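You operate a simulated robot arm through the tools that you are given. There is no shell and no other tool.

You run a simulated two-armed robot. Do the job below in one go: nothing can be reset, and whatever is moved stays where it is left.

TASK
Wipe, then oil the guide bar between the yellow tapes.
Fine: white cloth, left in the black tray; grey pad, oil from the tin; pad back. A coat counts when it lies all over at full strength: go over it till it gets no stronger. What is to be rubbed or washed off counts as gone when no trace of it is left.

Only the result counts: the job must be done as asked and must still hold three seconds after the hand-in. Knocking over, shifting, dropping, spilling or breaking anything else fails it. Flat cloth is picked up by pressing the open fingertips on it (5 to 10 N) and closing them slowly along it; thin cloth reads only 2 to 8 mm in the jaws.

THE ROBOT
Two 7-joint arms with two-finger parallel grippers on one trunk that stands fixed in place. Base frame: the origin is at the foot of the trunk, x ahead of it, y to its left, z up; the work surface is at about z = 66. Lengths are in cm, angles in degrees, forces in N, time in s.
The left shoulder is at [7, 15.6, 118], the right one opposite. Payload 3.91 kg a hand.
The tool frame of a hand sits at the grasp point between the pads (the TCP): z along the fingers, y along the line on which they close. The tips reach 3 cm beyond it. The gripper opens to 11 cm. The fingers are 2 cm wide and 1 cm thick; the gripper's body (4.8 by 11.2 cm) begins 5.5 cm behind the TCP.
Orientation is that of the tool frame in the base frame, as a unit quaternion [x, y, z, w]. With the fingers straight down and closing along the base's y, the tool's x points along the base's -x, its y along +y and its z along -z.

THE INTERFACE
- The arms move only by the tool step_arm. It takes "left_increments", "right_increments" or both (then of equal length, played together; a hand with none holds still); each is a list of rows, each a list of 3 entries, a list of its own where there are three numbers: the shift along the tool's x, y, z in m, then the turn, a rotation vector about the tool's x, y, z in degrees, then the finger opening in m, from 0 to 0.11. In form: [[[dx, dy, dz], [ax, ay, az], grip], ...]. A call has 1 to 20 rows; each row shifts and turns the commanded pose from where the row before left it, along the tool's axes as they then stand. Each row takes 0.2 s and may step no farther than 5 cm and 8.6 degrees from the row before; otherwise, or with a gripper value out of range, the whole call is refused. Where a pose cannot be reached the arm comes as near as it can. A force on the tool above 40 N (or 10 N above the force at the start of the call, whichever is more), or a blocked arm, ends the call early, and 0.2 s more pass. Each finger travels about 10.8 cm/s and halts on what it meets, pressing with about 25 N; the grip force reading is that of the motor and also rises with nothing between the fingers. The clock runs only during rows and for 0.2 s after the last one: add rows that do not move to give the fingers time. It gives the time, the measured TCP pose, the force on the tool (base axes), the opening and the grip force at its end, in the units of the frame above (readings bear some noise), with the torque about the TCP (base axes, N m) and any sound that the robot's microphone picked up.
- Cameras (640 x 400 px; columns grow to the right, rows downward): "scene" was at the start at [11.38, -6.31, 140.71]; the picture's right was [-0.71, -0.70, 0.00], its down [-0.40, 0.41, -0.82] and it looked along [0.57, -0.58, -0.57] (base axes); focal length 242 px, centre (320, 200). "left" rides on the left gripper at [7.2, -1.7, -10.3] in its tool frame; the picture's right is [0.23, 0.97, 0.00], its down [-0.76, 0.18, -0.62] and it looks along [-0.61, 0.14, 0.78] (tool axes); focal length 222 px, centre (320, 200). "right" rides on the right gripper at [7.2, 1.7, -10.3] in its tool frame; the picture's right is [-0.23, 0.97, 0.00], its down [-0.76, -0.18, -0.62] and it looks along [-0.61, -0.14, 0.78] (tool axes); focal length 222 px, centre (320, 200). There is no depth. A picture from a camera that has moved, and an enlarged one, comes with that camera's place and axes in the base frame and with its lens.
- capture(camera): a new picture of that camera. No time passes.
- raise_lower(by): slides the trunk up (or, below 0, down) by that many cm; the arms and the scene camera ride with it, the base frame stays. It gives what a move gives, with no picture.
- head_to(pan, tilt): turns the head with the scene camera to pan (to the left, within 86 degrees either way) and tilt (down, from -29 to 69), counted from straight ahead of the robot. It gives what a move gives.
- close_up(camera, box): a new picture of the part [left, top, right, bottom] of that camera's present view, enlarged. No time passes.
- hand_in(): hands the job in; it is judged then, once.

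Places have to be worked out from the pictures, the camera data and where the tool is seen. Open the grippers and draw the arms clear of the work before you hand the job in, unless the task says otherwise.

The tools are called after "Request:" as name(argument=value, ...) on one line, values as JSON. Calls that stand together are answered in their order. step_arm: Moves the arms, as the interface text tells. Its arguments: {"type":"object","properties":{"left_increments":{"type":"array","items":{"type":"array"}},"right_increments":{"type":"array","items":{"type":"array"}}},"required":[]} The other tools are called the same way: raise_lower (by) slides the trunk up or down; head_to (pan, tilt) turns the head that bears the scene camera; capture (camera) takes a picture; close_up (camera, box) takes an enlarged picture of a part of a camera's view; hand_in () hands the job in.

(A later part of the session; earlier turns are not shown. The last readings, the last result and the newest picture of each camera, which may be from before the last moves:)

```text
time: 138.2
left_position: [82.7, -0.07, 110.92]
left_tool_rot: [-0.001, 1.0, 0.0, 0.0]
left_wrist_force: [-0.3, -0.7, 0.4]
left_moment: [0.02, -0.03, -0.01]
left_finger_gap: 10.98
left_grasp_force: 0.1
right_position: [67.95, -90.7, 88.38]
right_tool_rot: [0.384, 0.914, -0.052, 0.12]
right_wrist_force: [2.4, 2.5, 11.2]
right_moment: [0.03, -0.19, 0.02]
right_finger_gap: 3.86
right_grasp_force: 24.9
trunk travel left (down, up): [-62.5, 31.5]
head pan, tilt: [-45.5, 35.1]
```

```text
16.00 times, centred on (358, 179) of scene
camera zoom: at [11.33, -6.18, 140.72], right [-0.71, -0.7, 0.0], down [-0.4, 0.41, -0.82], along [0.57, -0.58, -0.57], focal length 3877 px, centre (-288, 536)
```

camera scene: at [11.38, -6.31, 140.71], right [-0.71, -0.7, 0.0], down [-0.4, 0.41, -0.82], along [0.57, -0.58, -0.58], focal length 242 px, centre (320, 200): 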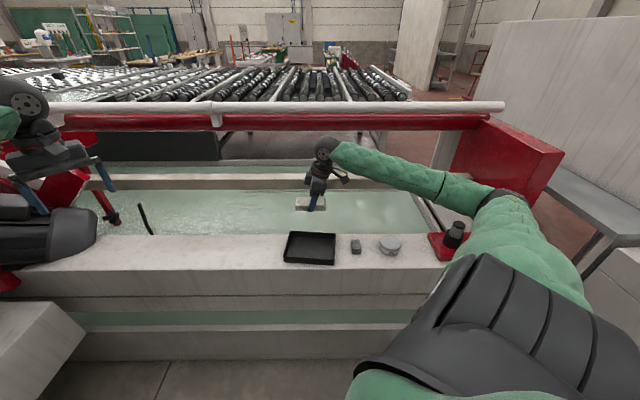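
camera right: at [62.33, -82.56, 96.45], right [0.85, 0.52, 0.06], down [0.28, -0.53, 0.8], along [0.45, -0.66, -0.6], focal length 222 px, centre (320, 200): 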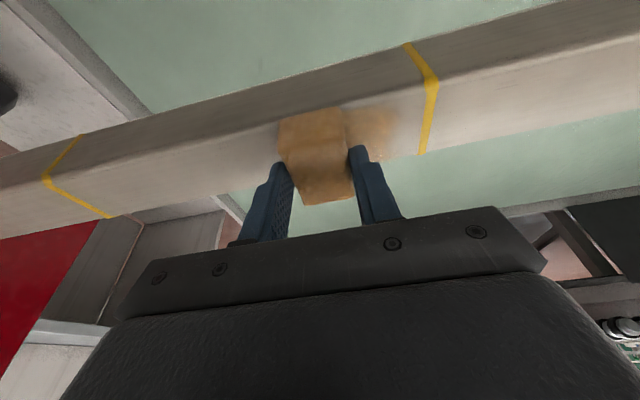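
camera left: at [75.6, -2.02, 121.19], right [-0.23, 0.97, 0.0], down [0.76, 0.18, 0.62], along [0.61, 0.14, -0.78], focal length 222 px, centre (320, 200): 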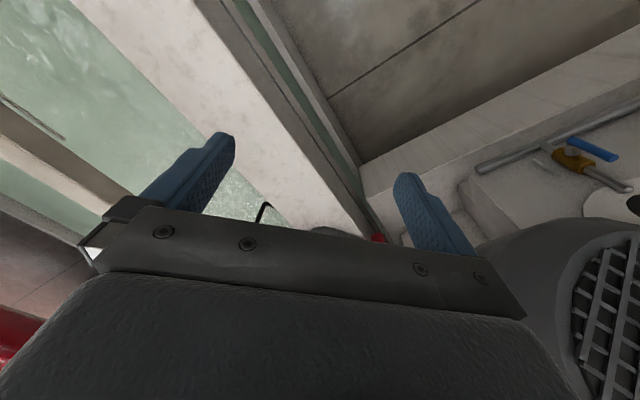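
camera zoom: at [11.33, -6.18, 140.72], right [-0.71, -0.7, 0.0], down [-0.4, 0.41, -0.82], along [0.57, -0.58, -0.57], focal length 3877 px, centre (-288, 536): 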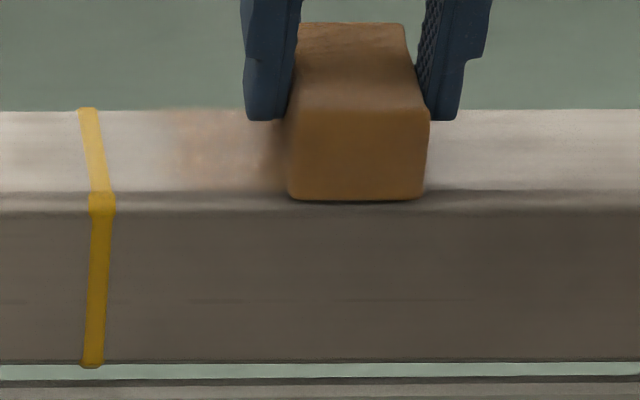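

The film covers the full width of the flat top but fades toward the pad's edges, so I'll need overlap at the ends and several passes. Continuing the sweep toward tape 2.

Request:
step_arm(right_increments=[[[0, -0.004, 0], [0, 0, 0], 0.022], [[0, -0.008, 0], [0, 0, 0], 0.022], [[0, -0.008, 0], [0, 0, 0], 0.022], [[0, -0.008, 0], [0, 0, 0], 0.022], [[0, -0.008, 0], [0, 0, 0], 0.022], [[0, -0.008, 0], [0, 0, 0], 0.022], [[0, -0.008, 0], [0, 0, 0], 0.022], [[0, -0.008, 0], [0, 0, 0], 0.022], [[0, -0.008, 0], [0, 0, 0], 0.022], [[0, -0.008, 0], [0, 0, 0], 0.022], [[0, -0.008, 0], [0, 0, 0], 0.022], [[0, -0.008, 0], [0, 0, 0], 0.022], [[0, 0, 0], [0, 0, 0], 0.022]])

Request:
step_arm(right_increments=[[[0, -0.004, 0], [0, 0, 0], 0.022], [[0, -0.008, 0], [0, 0, 0], 0.022], [[0, -0.008, 0], [0, 0, 0], 0.022], [[0, -0.008, 0], [0, 0, 0], 0.022], [[0, -0.008, 0], [0, 0, 0], 0.022], [[0, -0.008, 0], [0, 0, 0], 0.022], [[0, -0.008, 0], [0, 0, 0], 0.022], [[0, -0.008, 0], [0, 0, 0], 0.022], [[0, -0.008, 0], [0, 0, 0], 0.022], [[0, -0.008, 0], [0, 0, 0], 0.022], [[0, -0.006, 0], [0, 0, 0], 0.022], [[0, 0, 0], [0, 0, 0], 0.022]])

Request:
capture(camera="right")

Request:
close_up(camera="scene", box=[335, 155, 415, 200])

```text
time: 141.0
left_position: [82.73, -0.1, 110.94]
left_tool_rot: [0.0, 1.0, 0.0, 0.0]
left_wrist_force: [0.0, 0.1, -0.8]
left_moment: [0.01, -0.02, 0.02]
left_finger_gap: 10.99
left_grasp_force: 0.1
right_position: [61.4, -97.23, 88.33]
right_tool_rot: [0.383, 0.914, -0.051, 0.12]
right_wrist_force: [1.9, 1.1, 4.9]
right_moment: [0.02, -0.08, 0.05]
right_finger_gap: 3.86
right_grasp_force: 24.6
trunk travel left (down, up): [-62.5, 31.5]
head pan, tilt: [-45.5, 35.1]
```

```text
time: 143.6
left_position: [82.69, -0.09, 111.06]
left_tool_rot: [-0.001, 1.0, 0.001, 0.0]
left_wrist_force: [-1.0, 0.5, 0.5]
left_moment: [0.01, 0.01, -0.03]
left_finger_gap: 11.02
left_grasp_force: 0.0
right_position: [55.55, -102.97, 88.27]
right_tool_rot: [0.384, 0.914, -0.05, 0.121]
right_wrist_force: [0.5, 0.0, 1.3]
right_moment: [-0.02, 0.0, -0.03]
right_finger_gap: 3.87
right_grasp_force: 25.4
trunk travel left (down, up): [-62.5, 31.5]
head pan, tilt: [-45.5, 35.1]
```

```text
taken
camera right: at [49.93, -94.82, 96.46], right [0.85, 0.53, 0.06], down [0.28, -0.53, 0.8], along [0.45, -0.66, -0.6], focal length 222 px, centre (320, 200)
```

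right: 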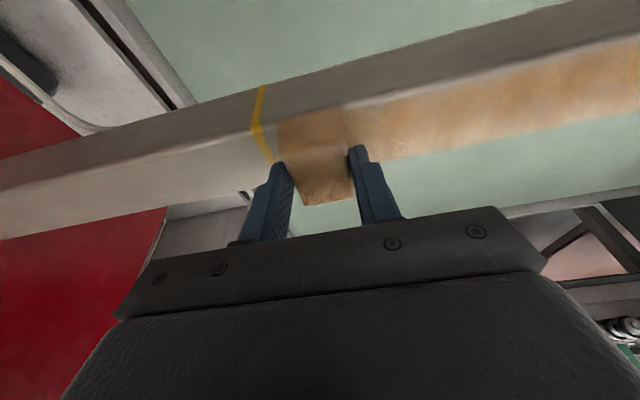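

```text
8.00 times, centred on (375, 178) of scene
camera zoom: at [11.38, -6.3, 140.71], right [-0.71, -0.7, 0.0], down [-0.4, 0.41, -0.82], along [0.57, -0.58, -0.57], focal length 1939 px, centre (-120, 380)
```

zoom: 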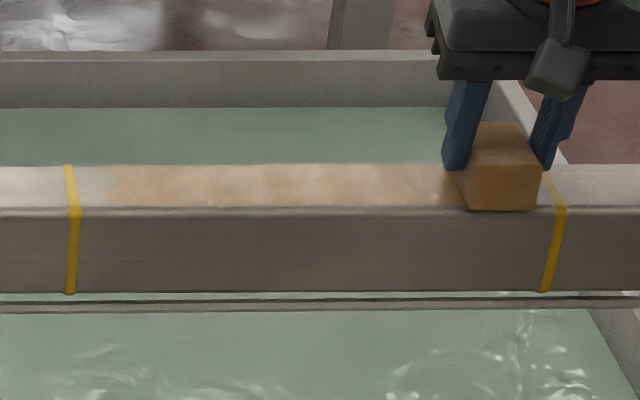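

A continuous amber film now lies along the top, but pressure dropped to 1.3 N at this end. I'll press about 1 mm more, slide to the tape 2 edge and rub back and forth there.

Request:
step_arm(right_increments=[[[0.0003, -0.002, 0.001], [0, 0, 0], 0.022], [[0, -0.004, 0], [0, 0, 0], 0.022], [[0, -0.005, 0], [0, 0, 0], 0.022], [[0, -0.004, 0], [0, 0, 0], 0.022], [[0, 0, 0], [0, 0, 0], 0.022]])

Request:
close_up(camera="right", box=[220, 70, 380, 200])

Request:
close_up(camera="scene", box=[380, 165, 420, 190])

```text
time: 144.8
left_position: [82.88, -0.1, 110.96]
left_tool_rot: [0.0, 1.0, 0.0, 0.0]
left_wrist_force: [-0.5, 0.8, -0.3]
left_moment: [0.03, 0.0, 0.02]
left_finger_gap: 10.99
left_grasp_force: 0.0
right_position: [54.54, -104.11, 88.31]
right_tool_rot: [0.383, 0.914, -0.052, 0.122]
right_wrist_force: [3.1, 2.7, 8.9]
right_moment: [0.06, -0.15, -0.01]
right_finger_gap: 3.87
right_grasp_force: 24.9
trunk travel left (down, up): [-62.5, 31.5]
head pan, tilt: [-45.5, 35.1]
```

```text
3.08 times, centred on (300, 135) of right
camera zoom: at [48.94, -95.79, 96.43], right [0.85, 0.53, 0.06], down [0.28, -0.53, 0.8], along [0.45, -0.66, -0.6], focal length 684 px, centre (382, 400)
```

zoom: 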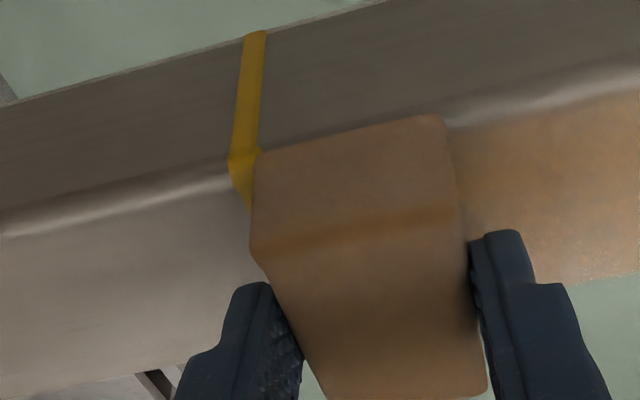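

```text
16.00 times, centred on (400, 178) of scene
camera zoom: at [11.35, -6.19, 140.72], right [-0.71, -0.7, 0.0], down [-0.4, 0.41, -0.82], along [0.57, -0.58, -0.57], focal length 3877 px, centre (-960, 560)
```

zoom: 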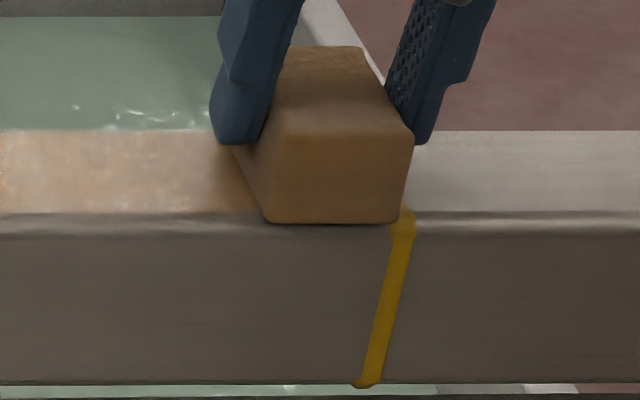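

The pad's edge now sits on the inner half of tape 2. I'll rub back and forth over the last few centimetres to build the coat up to the edge.

Request:
step_arm(right_increments=[[[0, 0.003, 0], [0, 0, 0], 0.022], [[0, 0.005, 0], [0, 0, 0], 0.022], [[0, 0.008, 0], [0, 0, 0], 0.022], [[0, 0.008, 0], [0, 0, 0], 0.022], [[0, 0.006, 0], [0, 0, 0], 0.022], [[0, -0.003, 0], [0, 0, 0], 0.022], [[0, -0.005, 0], [0, 0, 0], 0.022], [[0, -0.008, 0], [0, 0, 0], 0.022], [[0, -0.008, 0], [0, 0, 0], 0.022], [[0, -0.006, 0], [0, 0, 0], 0.022], [[0, 0, 0], [0, 0, 0], 0.022], [[0, 0.003, 0], [0, 0, 0], 0.022], [[0, 0.005, 0], [0, 0, 0], 0.022], [[0, 0.008, 0], [0, 0, 0], 0.022], [[0, 0.008, 0], [0, 0, 0], 0.022], [[0, 0.008, 0], [0, 0, 0], 0.022], [[0, 0.008, 0], [0, 0, 0], 0.022], [[0, 0.008, 0], [0, 0, 0], 0.022], [[0, 0, 0], [0, 0, 0], 0.022]])

Request:
capture(camera="right")

Request:
close_up(camera="scene", box=[335, 155, 415, 200])

```text
time: 148.8
left_position: [82.79, -0.14, 110.99]
left_tool_rot: [-0.001, 1.0, 0.0, 0.0]
left_wrist_force: [0.4, 0.2, 0.1]
left_moment: [-0.01, 0.03, -0.02]
left_finger_gap: 11.01
left_grasp_force: 0.1
right_position: [57.88, -100.65, 88.26]
right_tool_rot: [0.384, 0.914, -0.05, 0.12]
right_wrist_force: [-2.1, -0.5, 5.1]
right_moment: [-0.04, 0.03, 0.01]
right_finger_gap: 3.88
right_grasp_force: 25.1
trunk travel left (down, up): [-62.5, 31.5]
head pan, tilt: [-45.5, 35.1]
```

```text
taken
camera right: at [52.3, -92.45, 96.41], right [0.85, 0.53, 0.06], down [0.28, -0.53, 0.8], along [0.45, -0.66, -0.6], focal length 222 px, centre (320, 200)
```

right: 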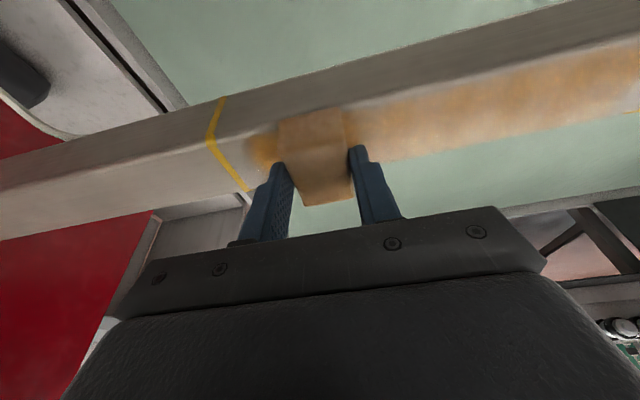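

```text
8.00 times, centred on (375, 178) of scene
camera zoom: at [11.33, -6.27, 140.71], right [-0.71, -0.7, 0.0], down [-0.4, 0.41, -0.82], along [0.57, -0.58, -0.57], focal length 1939 px, centre (-120, 380)
```

zoom: 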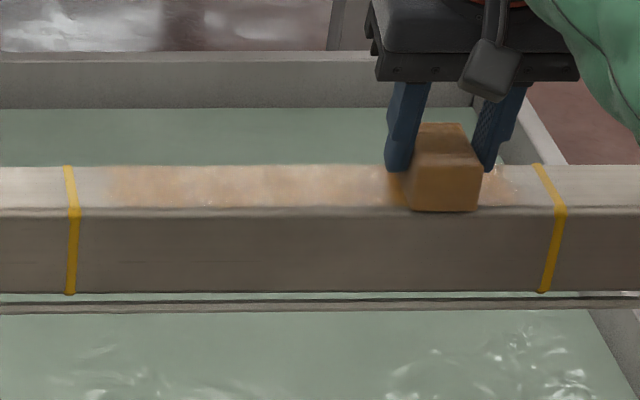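

I'll zoom in on the tape 2 end to see how close to the tape the coat reaches.

Request:
close_up(camera="right", box=[190, 80, 350, 200])

Request:
close_up(camera="scene", box=[380, 165, 415, 190])

Request:
close_up(camera="right", box=[340, 40, 640, 180])

```text
3.33 times, centred on (270, 140) of right
camera zoom: at [52.3, -92.45, 96.41], right [0.85, 0.53, 0.06], down [0.28, -0.53, 0.8], along [0.45, -0.66, -0.6], focal length 740 px, centre (487, 400)
```

zoom: 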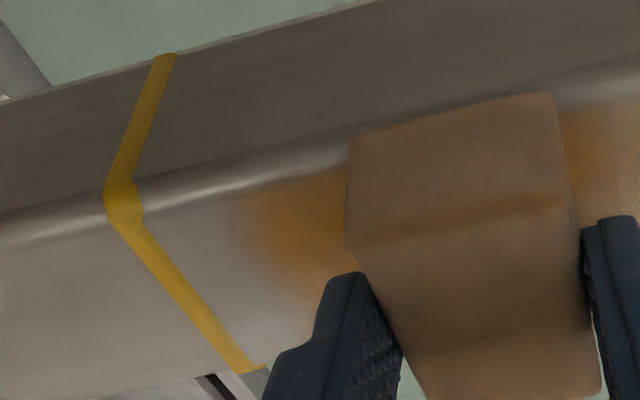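

```text
16.00 times, centred on (398, 178) of scene
camera zoom: at [11.33, -6.27, 140.71], right [-0.71, -0.7, 0.0], down [-0.4, 0.41, -0.82], along [0.57, -0.58, -0.57], focal length 3877 px, centre (-920, 560)
```

zoom: 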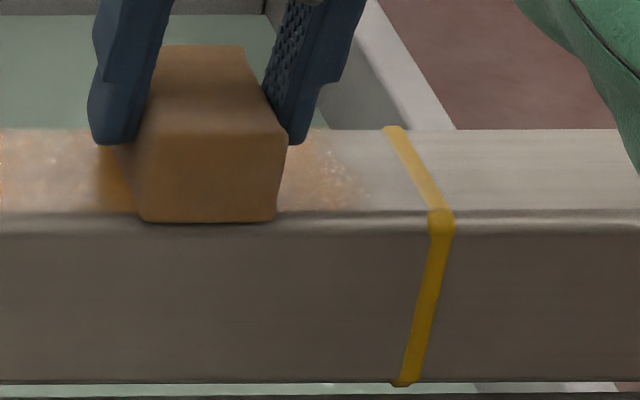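

```text
2.13 times, centred on (490, 110) of right
camera zoom: at [52.3, -92.45, 96.41], right [0.85, 0.53, 0.06], down [0.28, -0.53, 0.8], along [0.45, -0.66, -0.6], focal length 474 px, centre (-43, 392)
```

zoom: 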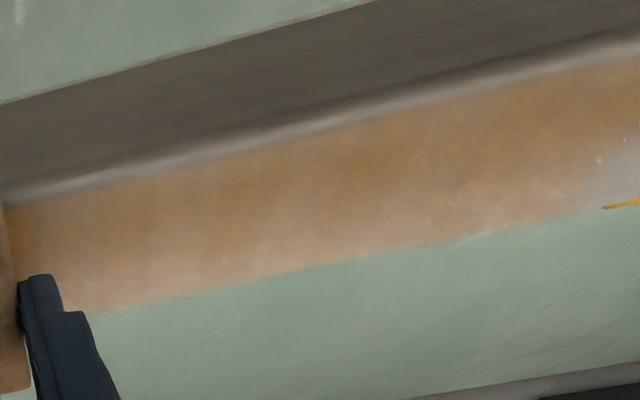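

The film fades out about 2 cm short of the tape even though the pad was rubbed right up to it. I'll rub a little farther, pad centre to about E=-34.9, to see whether the coat extends.

Request:
step_arm(right_increments=[[[0.0001, -0.003, 0.0004], [0, 0, 0], 0.022], [[0, -0.005, 0], [0, 0, 0], 0.022], [[0, -0.008, 0], [0, 0, 0], 0.022], [[0, -0.008, 0], [0, 0, 0], 0.022], [[0, -0.008, 0], [0, 0, 0], 0.022], [[0, -0.008, 0], [0, 0, 0], 0.022], [[0, -0.008, 0], [0, 0, 0], 0.022], [[0, -0.005, 0], [0, 0, 0], 0.022], [[0, 0, 0], [0, 0, 0], 0.022], [[0, 0.003, 0], [0, 0, 0], 0.022], [[0, 0.005, 0], [0, 0, 0], 0.022], [[0, 0.008, 0], [0, 0, 0], 0.022], [[0, 0.008, 0], [0, 0, 0], 0.022], [[0, 0.008, 0], [0, 0, 0], 0.022], [[0, 0.008, 0], [0, 0, 0], 0.022], [[0, 0.008, 0], [0, 0, 0], 0.022], [[0, 0, 0], [0, 0, 0], 0.022]])

Request:
close_up(camera="scene", box=[380, 165, 415, 190])

Request:
close_up(camera="right", box=[190, 80, 350, 200])

```text
time: 152.4
left_position: [82.72, -0.07, 110.95]
left_tool_rot: [-0.001, 1.0, 0.0, 0.0]
left_wrist_force: [0.6, 0.6, -0.3]
left_moment: [0.01, 0.02, 0.01]
left_finger_gap: 11.02
left_grasp_force: 0.0
right_position: [57.52, -101.0, 88.27]
right_tool_rot: [0.383, 0.915, -0.051, 0.12]
right_wrist_force: [-3.2, -2.5, 9.4]
right_moment: [-0.09, 0.08, -0.03]
right_finger_gap: 3.86
right_grasp_force: 25.3
trunk travel left (down, up): [-62.5, 31.5]
head pan, tilt: [-45.5, 35.1]
```

```text
16.00 times, centred on (398, 178) of scene
camera zoom: at [11.29, -6.24, 140.72], right [-0.71, -0.7, 0.0], down [-0.4, 0.41, -0.82], along [0.57, -0.58, -0.57], focal length 3877 px, centre (-920, 560)
```

zoom: 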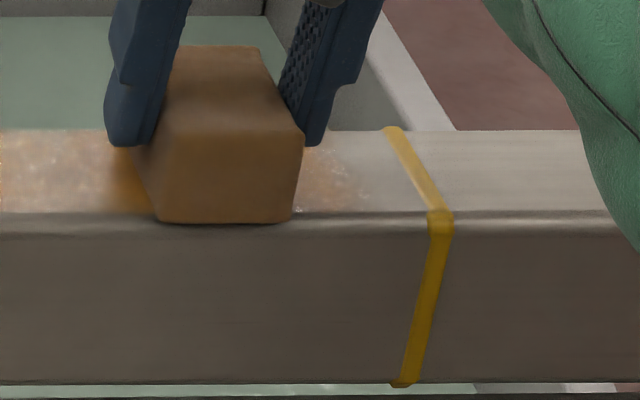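

```text
3.33 times, centred on (270, 140) of right
camera zoom: at [51.95, -92.79, 96.37], right [0.85, 0.53, 0.06], down [0.28, -0.53, 0.8], along [0.45, -0.66, -0.6], focal length 740 px, centre (487, 400)
```

zoom: 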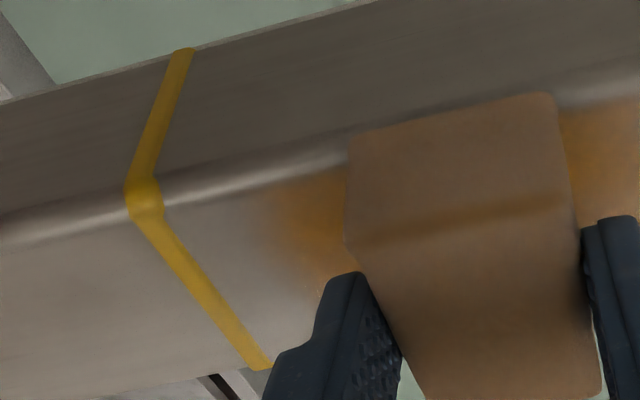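

The film's edge barely moved (about E=-34). For a decisive check I'll bring the pad centre to E≈-35.5, rubbing there, which still keeps any deposit within the tape.

Request:
step_arm(right_increments=[[[0, -0.003, 0], [0, 0, 0], 0.022], [[0, -0.005, 0], [0, 0, 0], 0.022], [[0, -0.008, 0], [0, 0, 0], 0.022], [[0, -0.008, 0], [0, 0, 0], 0.022], [[0, -0.008, 0], [0, 0, 0], 0.022], [[0, -0.008, 0], [0, 0, 0], 0.022], [[0, -0.008, 0], [0, 0, 0], 0.022], [[0, -0.006, 0], [0, 0, 0], 0.022], [[0, -0.004, 0], [0, 0, 0], 0.022], [[0, 0, 0], [0, 0, 0], 0.022], [[0, 0.003, 0], [0, 0, 0], 0.022], [[0, 0.005, 0], [0, 0, 0], 0.022], [[0, 0.005, 0], [0, 0, 0], 0.022], [[0, -0.003, 0], [0, 0, 0], 0.022], [[0, -0.005, 0], [0, 0, 0], 0.022], [[0, -0.005, 0], [0, 0, 0], 0.022], [[0, 0, 0], [0, 0, 0], 0.022]])

Request:
step_arm(right_increments=[[[0, 0.003, 0], [0, 0, 0], 0.022], [[0, 0.005, 0], [0, 0, 0], 0.022], [[0, 0.008, 0], [0, 0, 0], 0.022], [[0, 0.008, 0], [0, 0, 0], 0.022], [[0, 0.008, 0], [0, 0, 0], 0.022], [[0, 0.008, 0], [0, 0, 0], 0.022], [[0, 0.008, 0], [0, 0, 0], 0.022], [[0, 0.008, 0], [0, 0, 0], 0.022], [[0, 0, 0], [0, 0, 0], 0.022]])

Request:
close_up(camera="scene", box=[380, 165, 415, 190])

Request:
close_up(camera="right", box=[190, 80, 350, 200])

```text
time: 156.0
left_position: [82.81, -0.08, 110.93]
left_tool_rot: [-0.001, 1.0, 0.0, 0.001]
left_wrist_force: [0.0, 0.1, 1.0]
left_moment: [0.01, -0.01, 0.0]
left_finger_gap: 10.99
left_grasp_force: 0.2
right_position: [53.39, -104.99, 88.13]
right_tool_rot: [0.384, 0.914, -0.051, 0.12]
right_wrist_force: [3.6, 1.2, 8.1]
right_moment: [0.06, -0.15, 0.03]
right_finger_gap: 3.85
right_grasp_force: 24.9
trunk travel left (down, up): [-62.5, 31.5]
head pan, tilt: [-45.5, 35.1]
```

```text
time: 158.0
left_position: [82.65, -0.19, 111.07]
left_tool_rot: [0.0, 1.0, 0.0, 0.0]
left_wrist_force: [-0.7, 0.9, -0.1]
left_moment: [0.03, 0.01, 0.02]
left_finger_gap: 10.98
left_grasp_force: 0.0
right_position: [57.23, -101.12, 88.2]
right_tool_rot: [0.384, 0.914, -0.05, 0.122]
right_wrist_force: [-2.8, -3.9, 11.7]
right_moment: [-0.16, 0.08, -0.01]
right_finger_gap: 3.86
right_grasp_force: 24.8
trunk travel left (down, up): [-62.5, 31.5]
head pan, tilt: [-45.5, 35.1]
```

```text
16.00 times, centred on (398, 178) of scene
camera zoom: at [11.29, -6.22, 140.73], right [-0.71, -0.7, 0.0], down [-0.4, 0.41, -0.82], along [0.57, -0.58, -0.57], focal length 3877 px, centre (-920, 560)
```

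zoom: 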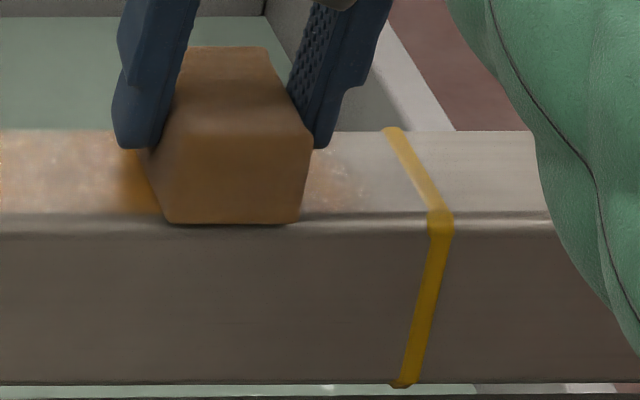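

```text
3.33 times, centred on (270, 140) of right
camera zoom: at [51.76, -92.95, 96.32], right [0.85, 0.53, 0.06], down [0.27, -0.53, 0.8], along [0.45, -0.66, -0.6], focal length 740 px, centre (487, 400)
```

zoom: 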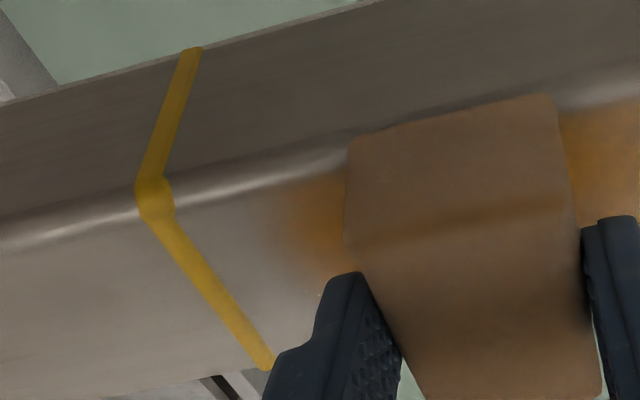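

The film edge stayed put even with the pad over the tape, so the patch ends about 2 cm inside the tapes and the coat is confined to it. Now I'll sweep back toward tape 1 for a second coat.

Request:
step_arm(right_increments=[[[0, 0.004, 0], [0, 0, 0], 0.022], [[0, 0.008, 0], [0, 0, 0], 0.022], [[0, 0.008, 0], [0, 0, 0], 0.022], [[0, 0.008, 0], [0, 0, 0], 0.022], [[0, 0.008, 0], [0, 0, 0], 0.022], [[0, 0.008, 0], [0, 0, 0], 0.022], [[0, 0.008, 0], [0, 0, 0], 0.022], [[0, 0.008, 0], [0, 0, 0], 0.022], [[0, 0.008, 0], [0, 0, 0], 0.022], [[0, 0.008, 0], [0, 0, 0], 0.022], [[0, 0.008, 0], [0, 0, 0], 0.022], [[0, 0.008, 0], [0, 0, 0], 0.022], [[0, 0.008, 0], [0, 0, 0], 0.022], [[0, 0, 0], [0, 0, 0], 0.022]])

Request:
step_arm(right_increments=[[[0, 0.004, 0], [0, 0, 0], 0.022], [[0, 0.008, 0], [0, 0, 0], 0.022], [[0, 0.008, 0], [0, 0, 0], 0.022], [[0, 0.008, 0], [0, 0, 0], 0.022], [[0, 0.008, 0], [0, 0, 0], 0.022], [[0, 0.008, 0], [0, 0, 0], 0.022], [[0, 0.008, 0], [0, 0, 0], 0.022], [[0, 0.008, 0], [0, 0, 0], 0.022], [[0, 0.008, 0], [0, 0, 0], 0.022], [[0, 0.008, 0], [0, 0, 0], 0.022], [[0, 0.008, 0], [0, 0, 0], 0.022], [[0, 0.008, 0], [0, 0, 0], 0.022], [[0, 0.008, 0], [0, 0, 0], 0.022], [[0, 0, 0], [0, 0, 0], 0.022]])

Request:
capture(camera="right")

Request:
close_up(camera="scene", box=[335, 155, 415, 200])

```text
time: 161.0
left_position: [82.63, -0.11, 110.95]
left_tool_rot: [0.0, 1.0, 0.001, 0.0]
left_wrist_force: [-0.8, -0.1, -0.6]
left_moment: [-0.04, 0.0, -0.01]
left_finger_gap: 11.01
left_grasp_force: 0.0
right_position: [64.56, -93.97, 88.12]
right_tool_rot: [0.384, 0.914, -0.05, 0.119]
right_wrist_force: [-2.7, -0.3, 5.5]
right_moment: [-0.03, 0.04, -0.07]
right_finger_gap: 3.85
right_grasp_force: 24.8
trunk travel left (down, up): [-62.5, 31.5]
head pan, tilt: [-45.5, 35.1]
```

```text
time: 164.0
left_position: [82.77, -0.1, 111.02]
left_tool_rot: [-0.001, 1.0, 0.001, 0.0]
left_wrist_force: [1.2, 0.5, 0.2]
left_moment: [0.01, -0.01, 0.02]
left_finger_gap: 10.98
left_grasp_force: 0.0
right_position: [71.69, -87.02, 88.14]
right_tool_rot: [0.384, 0.914, -0.052, 0.12]
right_wrist_force: [-2.5, -1.2, 8.7]
right_moment: [-0.04, 0.02, -0.01]
right_finger_gap: 3.89
right_grasp_force: 24.7
trunk travel left (down, up): [-62.5, 31.5]
head pan, tilt: [-45.5, 35.1]
```

```text
taken
camera right: at [66.08, -78.96, 96.29], right [0.85, 0.53, 0.06], down [0.28, -0.53, 0.8], along [0.45, -0.66, -0.6], focal length 222 px, centre (320, 200)
```

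right: 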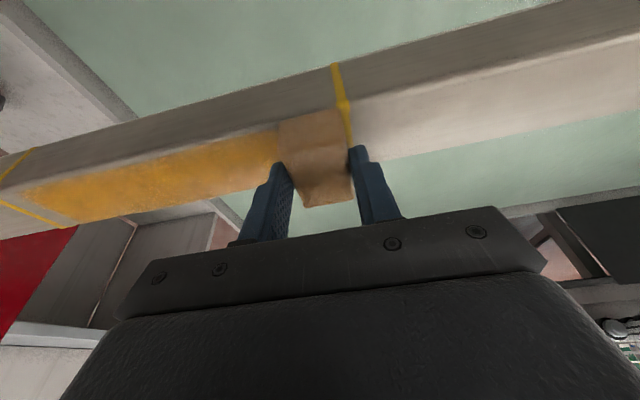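

```text
8.00 times, centred on (375, 178) of scene
camera zoom: at [11.3, -6.25, 140.72], right [-0.71, -0.7, 0.0], down [-0.4, 0.41, -0.82], along [0.57, -0.58, -0.57], focal length 1939 px, centre (-120, 380)
```

zoom: 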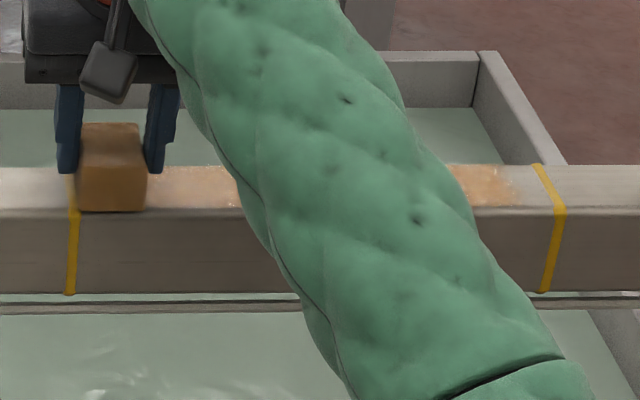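

The second pass made the film clearly stronger. I'll zoom in along it to judge its uniformity.

Request:
close_up(camera="right", box=[0, 110, 290, 240])

Request:
close_up(camera="scene", box=[340, 168, 370, 188])

Request:
close_up(camera="scene", box=[385, 168, 415, 188])

```text
2.21 times, centred on (145, 175) of right
camera zoom: at [66.08, -78.96, 96.29], right [0.85, 0.53, 0.06], down [0.28, -0.53, 0.8], along [0.45, -0.66, -0.6], focal length 490 px, centre (706, 255)
```

zoom: 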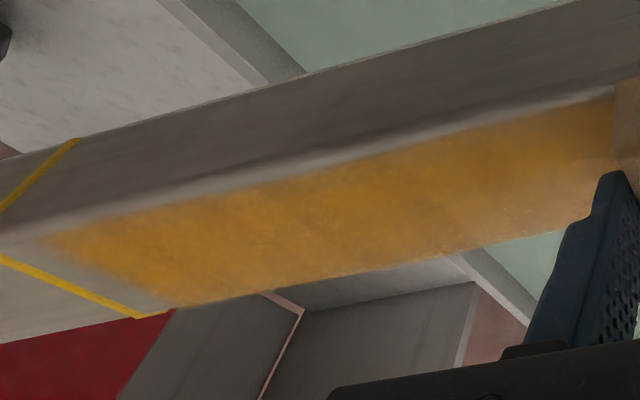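

```text
16.00 times, centred on (355, 178) of scene
camera zoom: at [11.3, -6.25, 140.72], right [-0.71, -0.7, 0.0], down [-0.4, 0.41, -0.82], along [0.57, -0.58, -0.57], focal length 3877 px, centre (-240, 552)
```

zoom: 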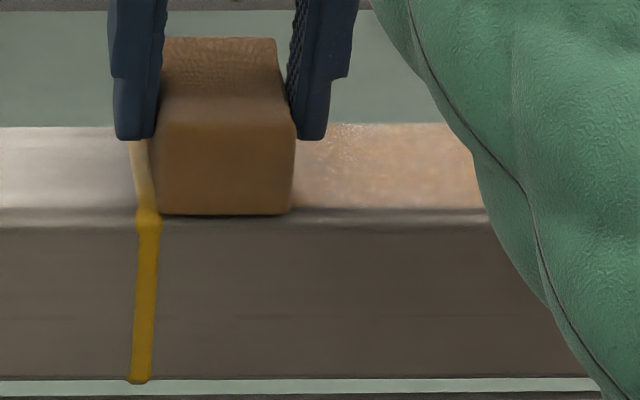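

```text
16.00 times, centred on (400, 178) of scene
camera zoom: at [11.3, -6.25, 140.72], right [-0.71, -0.7, 0.0], down [-0.4, 0.41, -0.82], along [0.57, -0.58, -0.57], focal length 3877 px, centre (-960, 552)
```

zoom: 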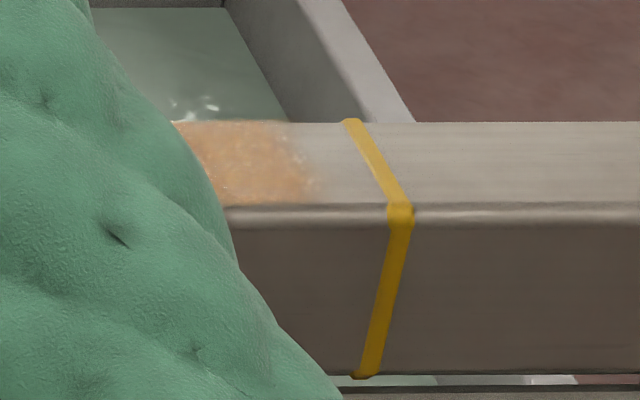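

The coat's ends are sharp and fixed, and it's mostly uniform. I'll overlap the tape 1 end, then make a third full pass toward tape 2.

Request:
step_arm(right_increments=[[[0, 0.004, 0], [0, 0, 0], 0.022], [[0, 0.006, 0], [0, 0, 0], 0.022], [[0, 0.006, 0], [0, 0, 0], 0.022], [[0, -0.003, 0], [0, 0, 0], 0.022], [[0, -0.005, 0], [0, 0, 0], 0.022], [[0, -0.007, 0], [0, 0, 0], 0.022], [[0, -0.007, 0], [0, 0, 0], 0.022], [[0, -0.007, 0], [0, 0, 0], 0.022], [[0, 0.003, 0], [0, 0, 0], 0.022], [[0, 0.005, 0], [0, 0, 0], 0.022], [[0, 0.007, 0], [0, 0, 0], 0.022], [[0, 0.007, 0], [0, 0, 0], 0.022], [[0, 0.007, 0], [0, 0, 0], 0.022], [[0, -0.003, 0], [0, 0, 0], 0.022], [[0, -0.005, 0], [0, 0, 0], 0.022], [[0, -0.007, 0], [0, 0, 0], 0.022], [[0, -0.008, 0], [0, 0, 0], 0.022], [[0, -0.008, 0], [0, 0, 0], 0.022], [[0, -0.008, 0], [0, 0, 0], 0.022], [[0, 0, 0], [0, 0, 0], 0.022]])

Request:
step_arm(right_increments=[[[0, -0.004, 0], [0, 0, 0], 0.022], [[0, -0.008, 0], [0, 0, 0], 0.022], [[0, -0.008, 0], [0, 0, 0], 0.022], [[0, -0.008, 0], [0, 0, 0], 0.022], [[0, -0.008, 0], [0, 0, 0], 0.022], [[0, -0.008, 0], [0, 0, 0], 0.022], [[0, -0.008, 0], [0, 0, 0], 0.022], [[0, -0.008, 0], [0, 0, 0], 0.022], [[0, -0.008, 0], [0, 0, 0], 0.022], [[0, -0.008, 0], [0, 0, 0], 0.022], [[0, -0.008, 0], [0, 0, 0], 0.022], [[0, -0.008, 0], [0, 0, 0], 0.022], [[0, -0.008, 0], [0, 0, 0], 0.022], [[0, -0.008, 0], [0, 0, 0], 0.022], [[0, 0, 0], [0, 0, 0], 0.022]])

Request:
step_arm(right_increments=[[[0, -0.004, 0], [0, 0, 0], 0.022], [[0, -0.008, 0], [0, 0, 0], 0.022], [[0, -0.008, 0], [0, 0, 0], 0.022], [[0, -0.008, 0], [0, 0, 0], 0.022], [[0, -0.008, 0], [0, 0, 0], 0.022], [[0, -0.008, 0], [0, 0, 0], 0.022], [[0, -0.008, 0], [0, 0, 0], 0.022], [[0, -0.008, 0], [0, 0, 0], 0.022], [[0, -0.008, 0], [0, 0, 0], 0.022], [[0, -0.008, 0], [0, 0, 0], 0.022], [[0, -0.008, 0], [0, 0, 0], 0.022], [[0, 0, 0], [0, 0, 0], 0.022]])

Request:
capture(camera="right")

Request:
close_up(camera="scene", box=[335, 155, 415, 200])

```text
time: 168.2
left_position: [82.78, -0.26, 110.99]
left_tool_rot: [0.0, 1.0, 0.001, 0.0]
left_wrist_force: [-0.4, -0.6, 0.4]
left_moment: [-0.02, -0.03, 0.0]
left_finger_gap: 10.99
left_grasp_force: 0.0
right_position: [69.97, -88.65, 88.18]
right_tool_rot: [0.383, 0.914, -0.051, 0.121]
right_wrist_force: [0.6, 0.5, 2.9]
right_moment: [0.02, -0.03, 0.0]
right_finger_gap: 3.88
right_grasp_force: 24.4
trunk travel left (down, up): [-62.5, 31.5]
head pan, tilt: [-45.5, 35.1]
```

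```text
time: 171.4
left_position: [82.71, -0.14, 110.93]
left_tool_rot: [-0.001, 1.0, 0.001, 0.0]
left_wrist_force: [-0.8, 0.4, 0.0]
left_moment: [0.02, 0.0, 0.01]
left_finger_gap: 10.99
left_grasp_force: 0.1
right_position: [62.41, -96.25, 88.16]
right_tool_rot: [0.384, 0.914, -0.051, 0.12]
right_wrist_force: [0.8, 0.4, 5.7]
right_moment: [0.0, -0.07, -0.02]
right_finger_gap: 3.82
right_grasp_force: 24.9
trunk travel left (down, up): [-62.5, 31.5]
head pan, tilt: [-45.5, 35.1]
```

```text
time: 174.0
left_position: [82.75, -0.18, 110.95]
left_tool_rot: [-0.001, 1.0, 0.001, 0.0]
left_wrist_force: [0.6, 0.0, 0.2]
left_moment: [0.02, -0.01, 0.01]
left_finger_gap: 10.99
left_grasp_force: 0.0
right_position: [56.38, -102.14, 88.11]
right_tool_rot: [0.383, 0.914, -0.051, 0.121]
right_wrist_force: [0.5, 0.3, 1.8]
right_moment: [0.02, -0.01, 0.0]
right_finger_gap: 3.84
right_grasp_force: 25.2
trunk travel left (down, up): [-62.5, 31.5]
head pan, tilt: [-45.5, 35.1]
```

```text
taken
camera right: at [50.74, -94.07, 96.28], right [0.85, 0.53, 0.06], down [0.28, -0.53, 0.8], along [0.45, -0.66, -0.6], focal length 222 px, centre (320, 200)
```

right: 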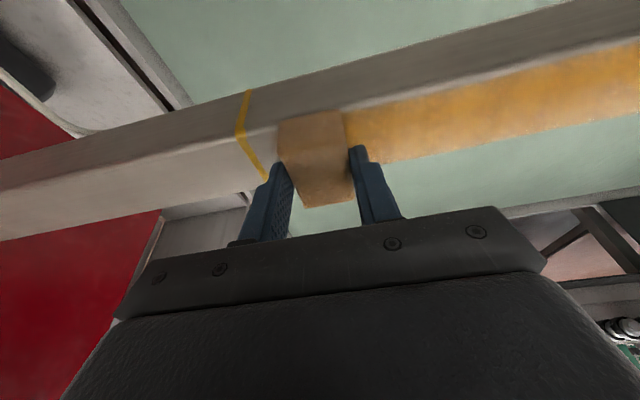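

```text
8.00 times, centred on (375, 178) of scene
camera zoom: at [11.39, -6.28, 140.71], right [-0.71, -0.7, 0.0], down [-0.4, 0.41, -0.82], along [0.57, -0.58, -0.57], focal length 1939 px, centre (-120, 380)
```

zoom: 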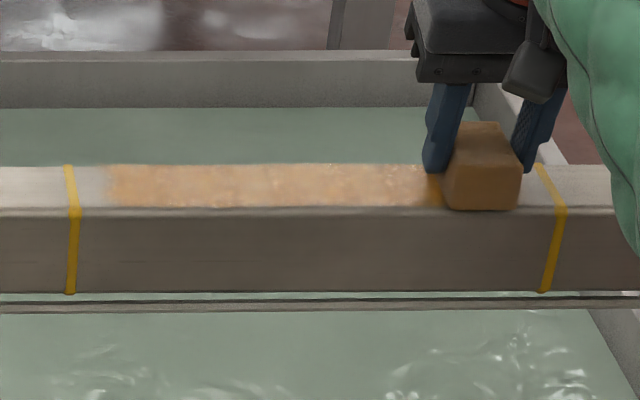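

The film has thickened again; pressure is only about 2 N at this end. I'll zoom in to compare its evenness along the bar.

Request:
close_up(camera="scene", box=[340, 170, 395, 186])

Request:
close_up(camera="right", box=[340, 20, 640, 180])

```text
11.64 times, centred on (368, 178) of scene
camera zoom: at [11.39, -6.28, 140.71], right [-0.71, -0.7, 0.0], down [-0.4, 0.41, -0.82], along [0.57, -0.58, -0.57], focal length 2820 px, centre (-233, 456)
```

zoom: 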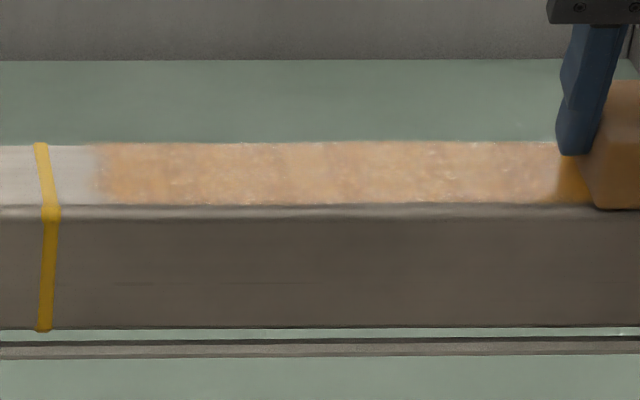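

```text
2.13 times, centred on (490, 100) of right
camera zoom: at [50.74, -94.07, 96.28], right [0.85, 0.53, 0.06], down [0.28, -0.53, 0.8], along [0.45, -0.66, -0.6], focal length 474 px, centre (-43, 413)
```

zoom: 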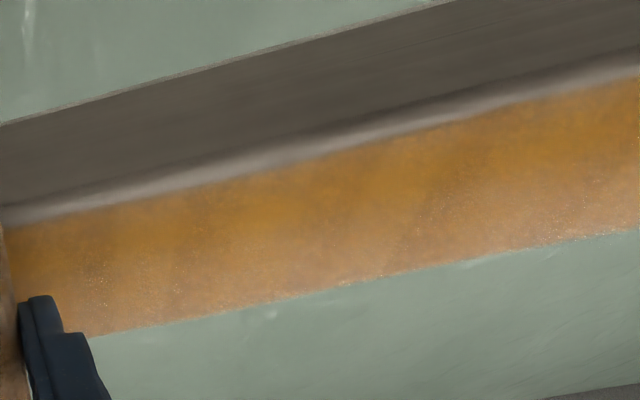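

The coat looks fairly even. I'll press slightly more, rework the tape 2 end, then sweep back to tape 1.

Request:
step_arm(right_increments=[[[0.0003, -0.003, 0.001], [0, 0, 0], 0.022], [[0, -0.006, 0], [0, 0, 0], 0.022], [[0, -0.008, 0], [0, 0, 0], 0.022], [[0, -0.008, 0], [0, 0, 0], 0.022], [[0, -0.005, 0], [0, 0, 0], 0.022], [[0, 0, 0], [0, 0, 0], 0.022], [[0, 0.003, 0], [0, 0, 0], 0.022], [[0, 0.005, 0], [0, 0, 0], 0.022], [[0, 0.008, 0], [0, 0, 0], 0.022], [[0, 0.008, 0], [0, 0, 0], 0.022], [[0, 0.006, 0], [0, 0, 0], 0.022], [[0, -0.003, 0], [0, 0, 0], 0.022], [[0, -0.005, 0], [0, 0, 0], 0.022], [[0, -0.008, 0], [0, 0, 0], 0.022], [[0, -0.008, 0], [0, 0, 0], 0.022], [[0, -0.006, 0], [0, 0, 0], 0.022], [[0, 0, 0], [0, 0, 0], 0.022]])

Request:
step_arm(right_increments=[[[0, 0.003, 0], [0, 0, 0], 0.022], [[0, 0.006, 0], [0, 0, 0], 0.022], [[0, 0.009, 0], [0, 0, 0], 0.022], [[0, 0.009, 0], [0, 0, 0], 0.022], [[0, 0.009, 0], [0, 0, 0], 0.022], [[0, 0.009, 0], [0, 0, 0], 0.022], [[0, 0.009, 0], [0, 0, 0], 0.022], [[0, 0.009, 0], [0, 0, 0], 0.022], [[0, 0.009, 0], [0, 0, 0], 0.022], [[0, 0.009, 0], [0, 0, 0], 0.022], [[0, 0.009, 0], [0, 0, 0], 0.022], [[0, 0.009, 0], [0, 0, 0], 0.022], [[0, 0.009, 0], [0, 0, 0], 0.022], [[0, 0.009, 0], [0, 0, 0], 0.022], [[0, 0.009, 0], [0, 0, 0], 0.022], [[0, 0, 0], [0, 0, 0], 0.022]])

Request:
step_arm(right_increments=[[[0, 0.004, 0], [0, 0, 0], 0.022], [[0, 0.009, 0], [0, 0, 0], 0.022], [[0, 0.009, 0], [0, 0, 0], 0.022], [[0, 0.009, 0], [0, 0, 0], 0.022], [[0, 0.009, 0], [0, 0, 0], 0.022], [[0, 0.009, 0], [0, 0, 0], 0.022], [[0, 0.009, 0], [0, 0, 0], 0.022], [[0, 0.009, 0], [0, 0, 0], 0.022], [[0, 0.009, 0], [0, 0, 0], 0.022], [[0, 0.009, 0], [0, 0, 0], 0.022], [[0, 0.009, 0], [0, 0, 0], 0.022], [[0, 0.009, 0], [0, 0, 0], 0.022], [[0, 0.009, 0], [0, 0, 0], 0.022], [[0, 0.009, 0], [0, 0, 0], 0.022], [[0, 0, 0], [0, 0, 0], 0.022]])

Request:
capture(camera="right")

Request:
close_up(camera="scene", box=[335, 155, 415, 200])

```text
time: 177.6
left_position: [82.75, -0.05, 110.86]
left_tool_rot: [-0.001, 1.0, 0.0, 0.0]
left_wrist_force: [0.3, -0.3, -0.2]
left_moment: [0.07, 0.04, -0.01]
left_finger_gap: 10.99
left_grasp_force: 0.0
right_position: [54.09, -104.07, 88.21]
right_tool_rot: [0.383, 0.914, -0.052, 0.12]
right_wrist_force: [2.4, 3.6, 9.7]
right_moment: [0.11, -0.17, 0.04]
right_finger_gap: 3.88
right_grasp_force: 25.3
trunk travel left (down, up): [-62.5, 31.5]
head pan, tilt: [-45.5, 35.1]
```

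```text
time: 181.0
left_position: [82.72, -0.25, 111.0]
left_tool_rot: [-0.002, 1.0, 0.001, 0.001]
left_wrist_force: [-0.1, 0.0, 0.8]
left_moment: [0.01, 0.05, 0.0]
left_finger_gap: 11.0
left_grasp_force: 0.1
right_position: [63.24, -95.4, 88.15]
right_tool_rot: [0.385, 0.914, -0.051, 0.12]
right_wrist_force: [-2.0, -2.2, 5.0]
right_moment: [-0.11, 0.03, -0.01]
right_finger_gap: 3.84
right_grasp_force: 25.3
trunk travel left (down, up): [-62.5, 31.5]
head pan, tilt: [-45.5, 35.1]
```

```text
time: 184.2
left_position: [82.82, -0.18, 111.03]
left_tool_rot: [0.0, 1.0, -0.001, -0.001]
left_wrist_force: [0.2, -0.2, -1.0]
left_moment: [0.0, -0.03, 0.04]
left_finger_gap: 11.03
left_grasp_force: 0.0
right_position: [71.87, -86.93, 88.06]
right_tool_rot: [0.383, 0.914, -0.05, 0.122]
right_wrist_force: [-2.6, -2.1, 7.6]
right_moment: [-0.13, -0.02, -0.01]
right_finger_gap: 3.87
right_grasp_force: 24.5
trunk travel left (down, up): [-62.5, 31.5]
head pan, tilt: [-45.5, 35.1]
```

```text
taken
camera right: at [66.24, -78.78, 96.19], right [0.85, 0.53, 0.06], down [0.28, -0.53, 0.8], along [0.45, -0.66, -0.6], focal length 222 px, centre (320, 200)
```

right: 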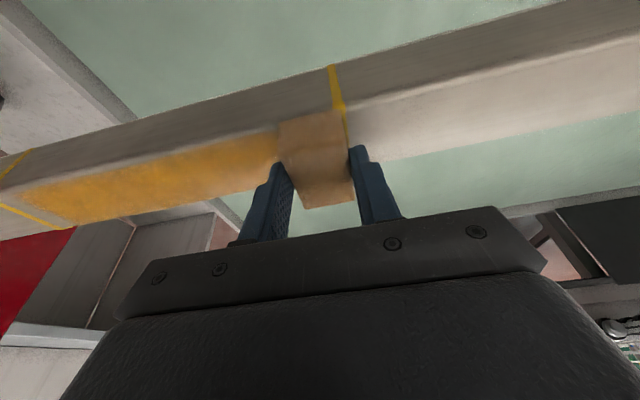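

```text
8.00 times, centred on (375, 178) of scene
camera zoom: at [11.31, -6.26, 140.72], right [-0.71, -0.7, 0.0], down [-0.4, 0.41, -0.82], along [0.57, -0.58, -0.57], focal length 1939 px, centre (-120, 380)
```

zoom: 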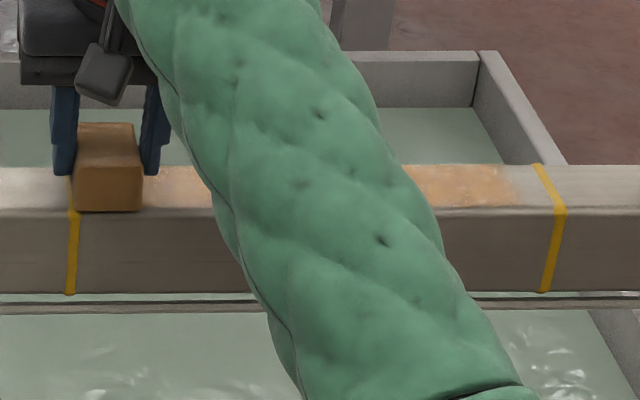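

I'll compare the film from the same viewpoint as after the second pass, to see whether it's still strengthening.

Request:
close_up(camera="right", box=[0, 110, 290, 240])

Request:
close_up(camera="scene", box=[385, 168, 415, 188])

```text
2.21 times, centred on (145, 175) of right
camera zoom: at [66.24, -78.78, 96.19], right [0.85, 0.53, 0.06], down [0.28, -0.53, 0.8], along [0.45, -0.66, -0.6], focal length 490 px, centre (706, 255)
```

zoom: 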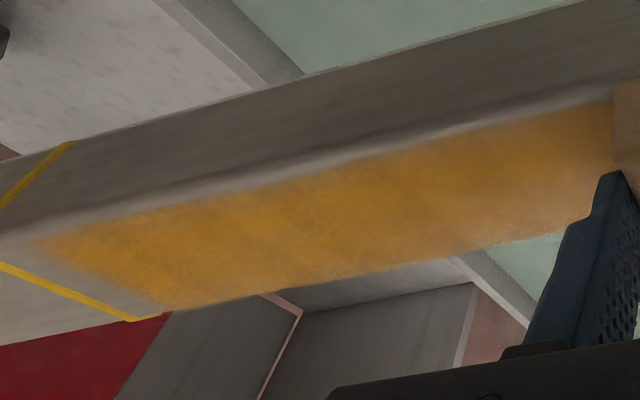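

```text
16.00 times, centred on (400, 178) of scene
camera zoom: at [11.31, -6.26, 140.72], right [-0.71, -0.7, 0.0], down [-0.4, 0.41, -0.82], along [0.57, -0.58, -0.57], focal length 3877 px, centre (-960, 552)
```

zoom: 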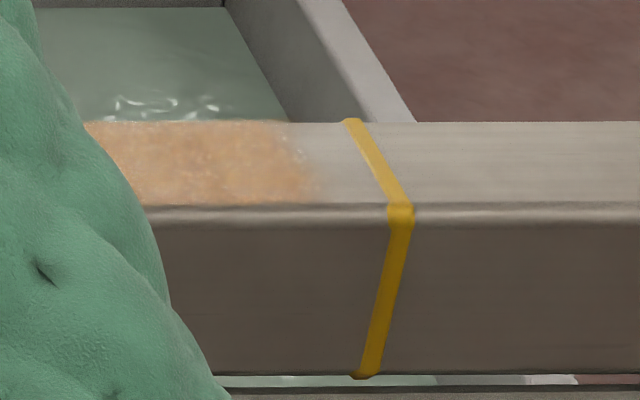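

The coat is more even now. To be sure it's at full strength I'll reload the pad: lift off, go back over the tin and press it again.

Request:
step_arm(right_increments=[[[-0.0013, 0, -0.0048], [0, 0, 0], 0.022], [[-0.0039, 0, -0.0145], [0, 0, 0], 0.022], [[-0.0052, 0, -0.0193], [0, 0, 0], 0.022], [[-0.0039, 0, -0.0145], [0, 0, 0], 0.022], [[0.0116, 0, -0.0031], [0, 0, 0], 0.022], [[0.0222, 0, -0.006], [0, 0, 0], 0.022], [[0.0222, 0, -0.006], [0, 0, 0], 0.022], [[0.0222, 0, -0.006], [0, 0, 0], 0.022], [[0.0222, 0, -0.006], [0, 0, 0], 0.022], [[0.0222, 0, -0.006], [0, 0, 0], 0.022], [[0.0222, 0, -0.006], [0, 0, 0], 0.022], [[0.0222, 0, -0.006], [0, 0, 0], 0.022], [[0.0222, 0, -0.006], [0, 0, 0], 0.022], [[0.0222, 0, -0.006], [0, 0, 0], 0.022], [[0.0222, 0, -0.006], [0, 0, 0], 0.022], [[0.0222, 0, -0.006], [0, 0, 0], 0.022], [[0.0222, 0, -0.006], [0, 0, 0], 0.022], [[0.0116, 0, -0.0031], [0, 0, 0], 0.022], [[0, 0, 0], [0, 0, 0], 0.022]])

Request:
step_arm(right_increments=[[[0, -0.012, 0], [0, 0, 0], 0.022], [[0, -0.022, 0], [0, 0, 0], 0.022], [[0, -0.022, 0], [0, 0, 0], 0.022], [[0, -0.022, 0], [0, 0, 0], 0.022], [[0, -0.022, 0], [0, 0, 0], 0.022], [[0, -0.022, 0], [0, 0, 0], 0.022], [[0, -0.022, 0], [0, 0, 0], 0.022], [[0, -0.01, 0], [0, 0, 0], 0.022], [[0, 0, 0], [0, 0, 0], 0.022]])

Request:
capture(camera="scene")

Request:
close_up(camera="scene", box=[335, 155, 415, 200])

Request:
capture(camera="right")

```text
time: 188.2
left_position: [82.73, -0.24, 111.02]
left_tool_rot: [-0.001, 1.0, -0.001, 0.0]
left_wrist_force: [-0.1, 0.1, 0.8]
left_moment: [-0.01, 0.01, -0.01]
left_finger_gap: 10.99
left_grasp_force: 0.0
right_position: [50.7, -65.64, 93.59]
right_tool_rot: [0.384, 0.914, -0.051, 0.12]
right_wrist_force: [0.4, -0.6, -0.4]
right_moment: [0.05, -0.05, -0.02]
right_finger_gap: 3.86
right_grasp_force: 25.3
trunk travel left (down, up): [-62.5, 31.5]
head pan, tilt: [-45.5, 35.1]
```

```text
time: 190.2
left_position: [82.8, -0.19, 110.95]
left_tool_rot: [-0.001, 1.0, 0.0, 0.0]
left_wrist_force: [0.1, -0.8, -0.1]
left_moment: [0.0, 0.01, 0.0]
left_finger_gap: 11.01
left_grasp_force: 0.1
right_position: [39.78, -76.39, 93.37]
right_tool_rot: [0.384, 0.914, -0.052, 0.12]
right_wrist_force: [0.6, 0.7, -0.1]
right_moment: [0.01, -0.02, 0.03]
right_finger_gap: 3.83
right_grasp_force: 24.7
trunk travel left (down, up): [-62.5, 31.5]
head pan, tilt: [-45.5, 35.1]
```

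```text
taken
camera scene: at [11.37, -6.31, 140.71], right [-0.71, -0.7, 0.0], down [-0.4, 0.41, -0.82], along [0.57, -0.58, -0.57], focal length 242 px, centre (320, 200)
```

scene: 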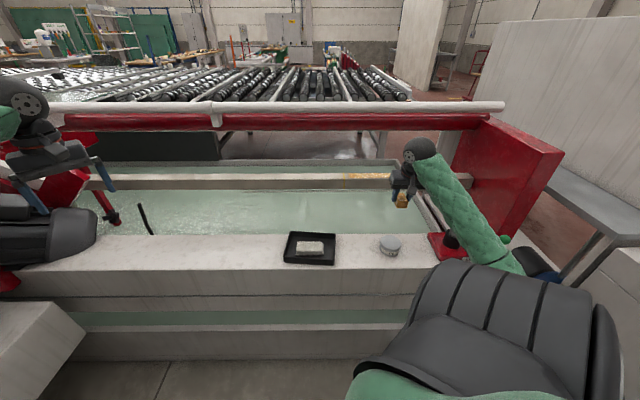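

```text
8.00 times, centred on (375, 178) of scene
camera zoom: at [11.37, -6.31, 140.71], right [-0.71, -0.7, 0.0], down [-0.4, 0.41, -0.82], along [0.57, -0.58, -0.57], focal length 1939 px, centre (-120, 380)
```

zoom: 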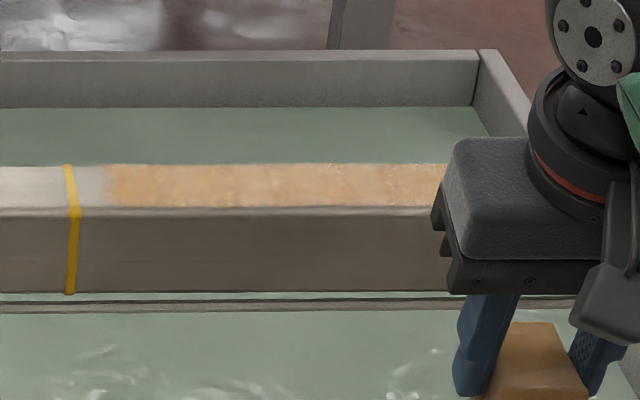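

```text
taken
camera right: at [34.28, -68.28, 101.62], right [0.85, 0.53, 0.06], down [0.28, -0.53, 0.8], along [0.45, -0.66, -0.6], focal length 222 px, centre (320, 200)
```

right: 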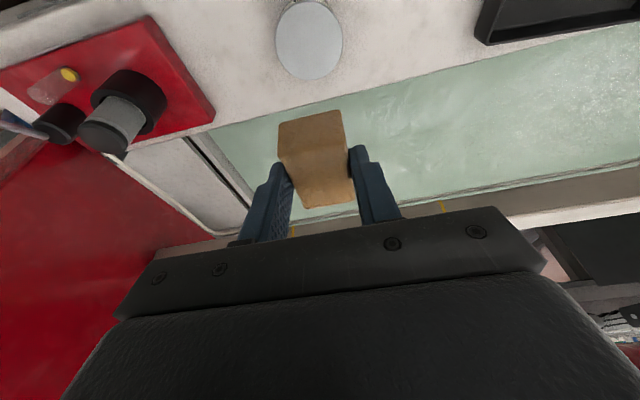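

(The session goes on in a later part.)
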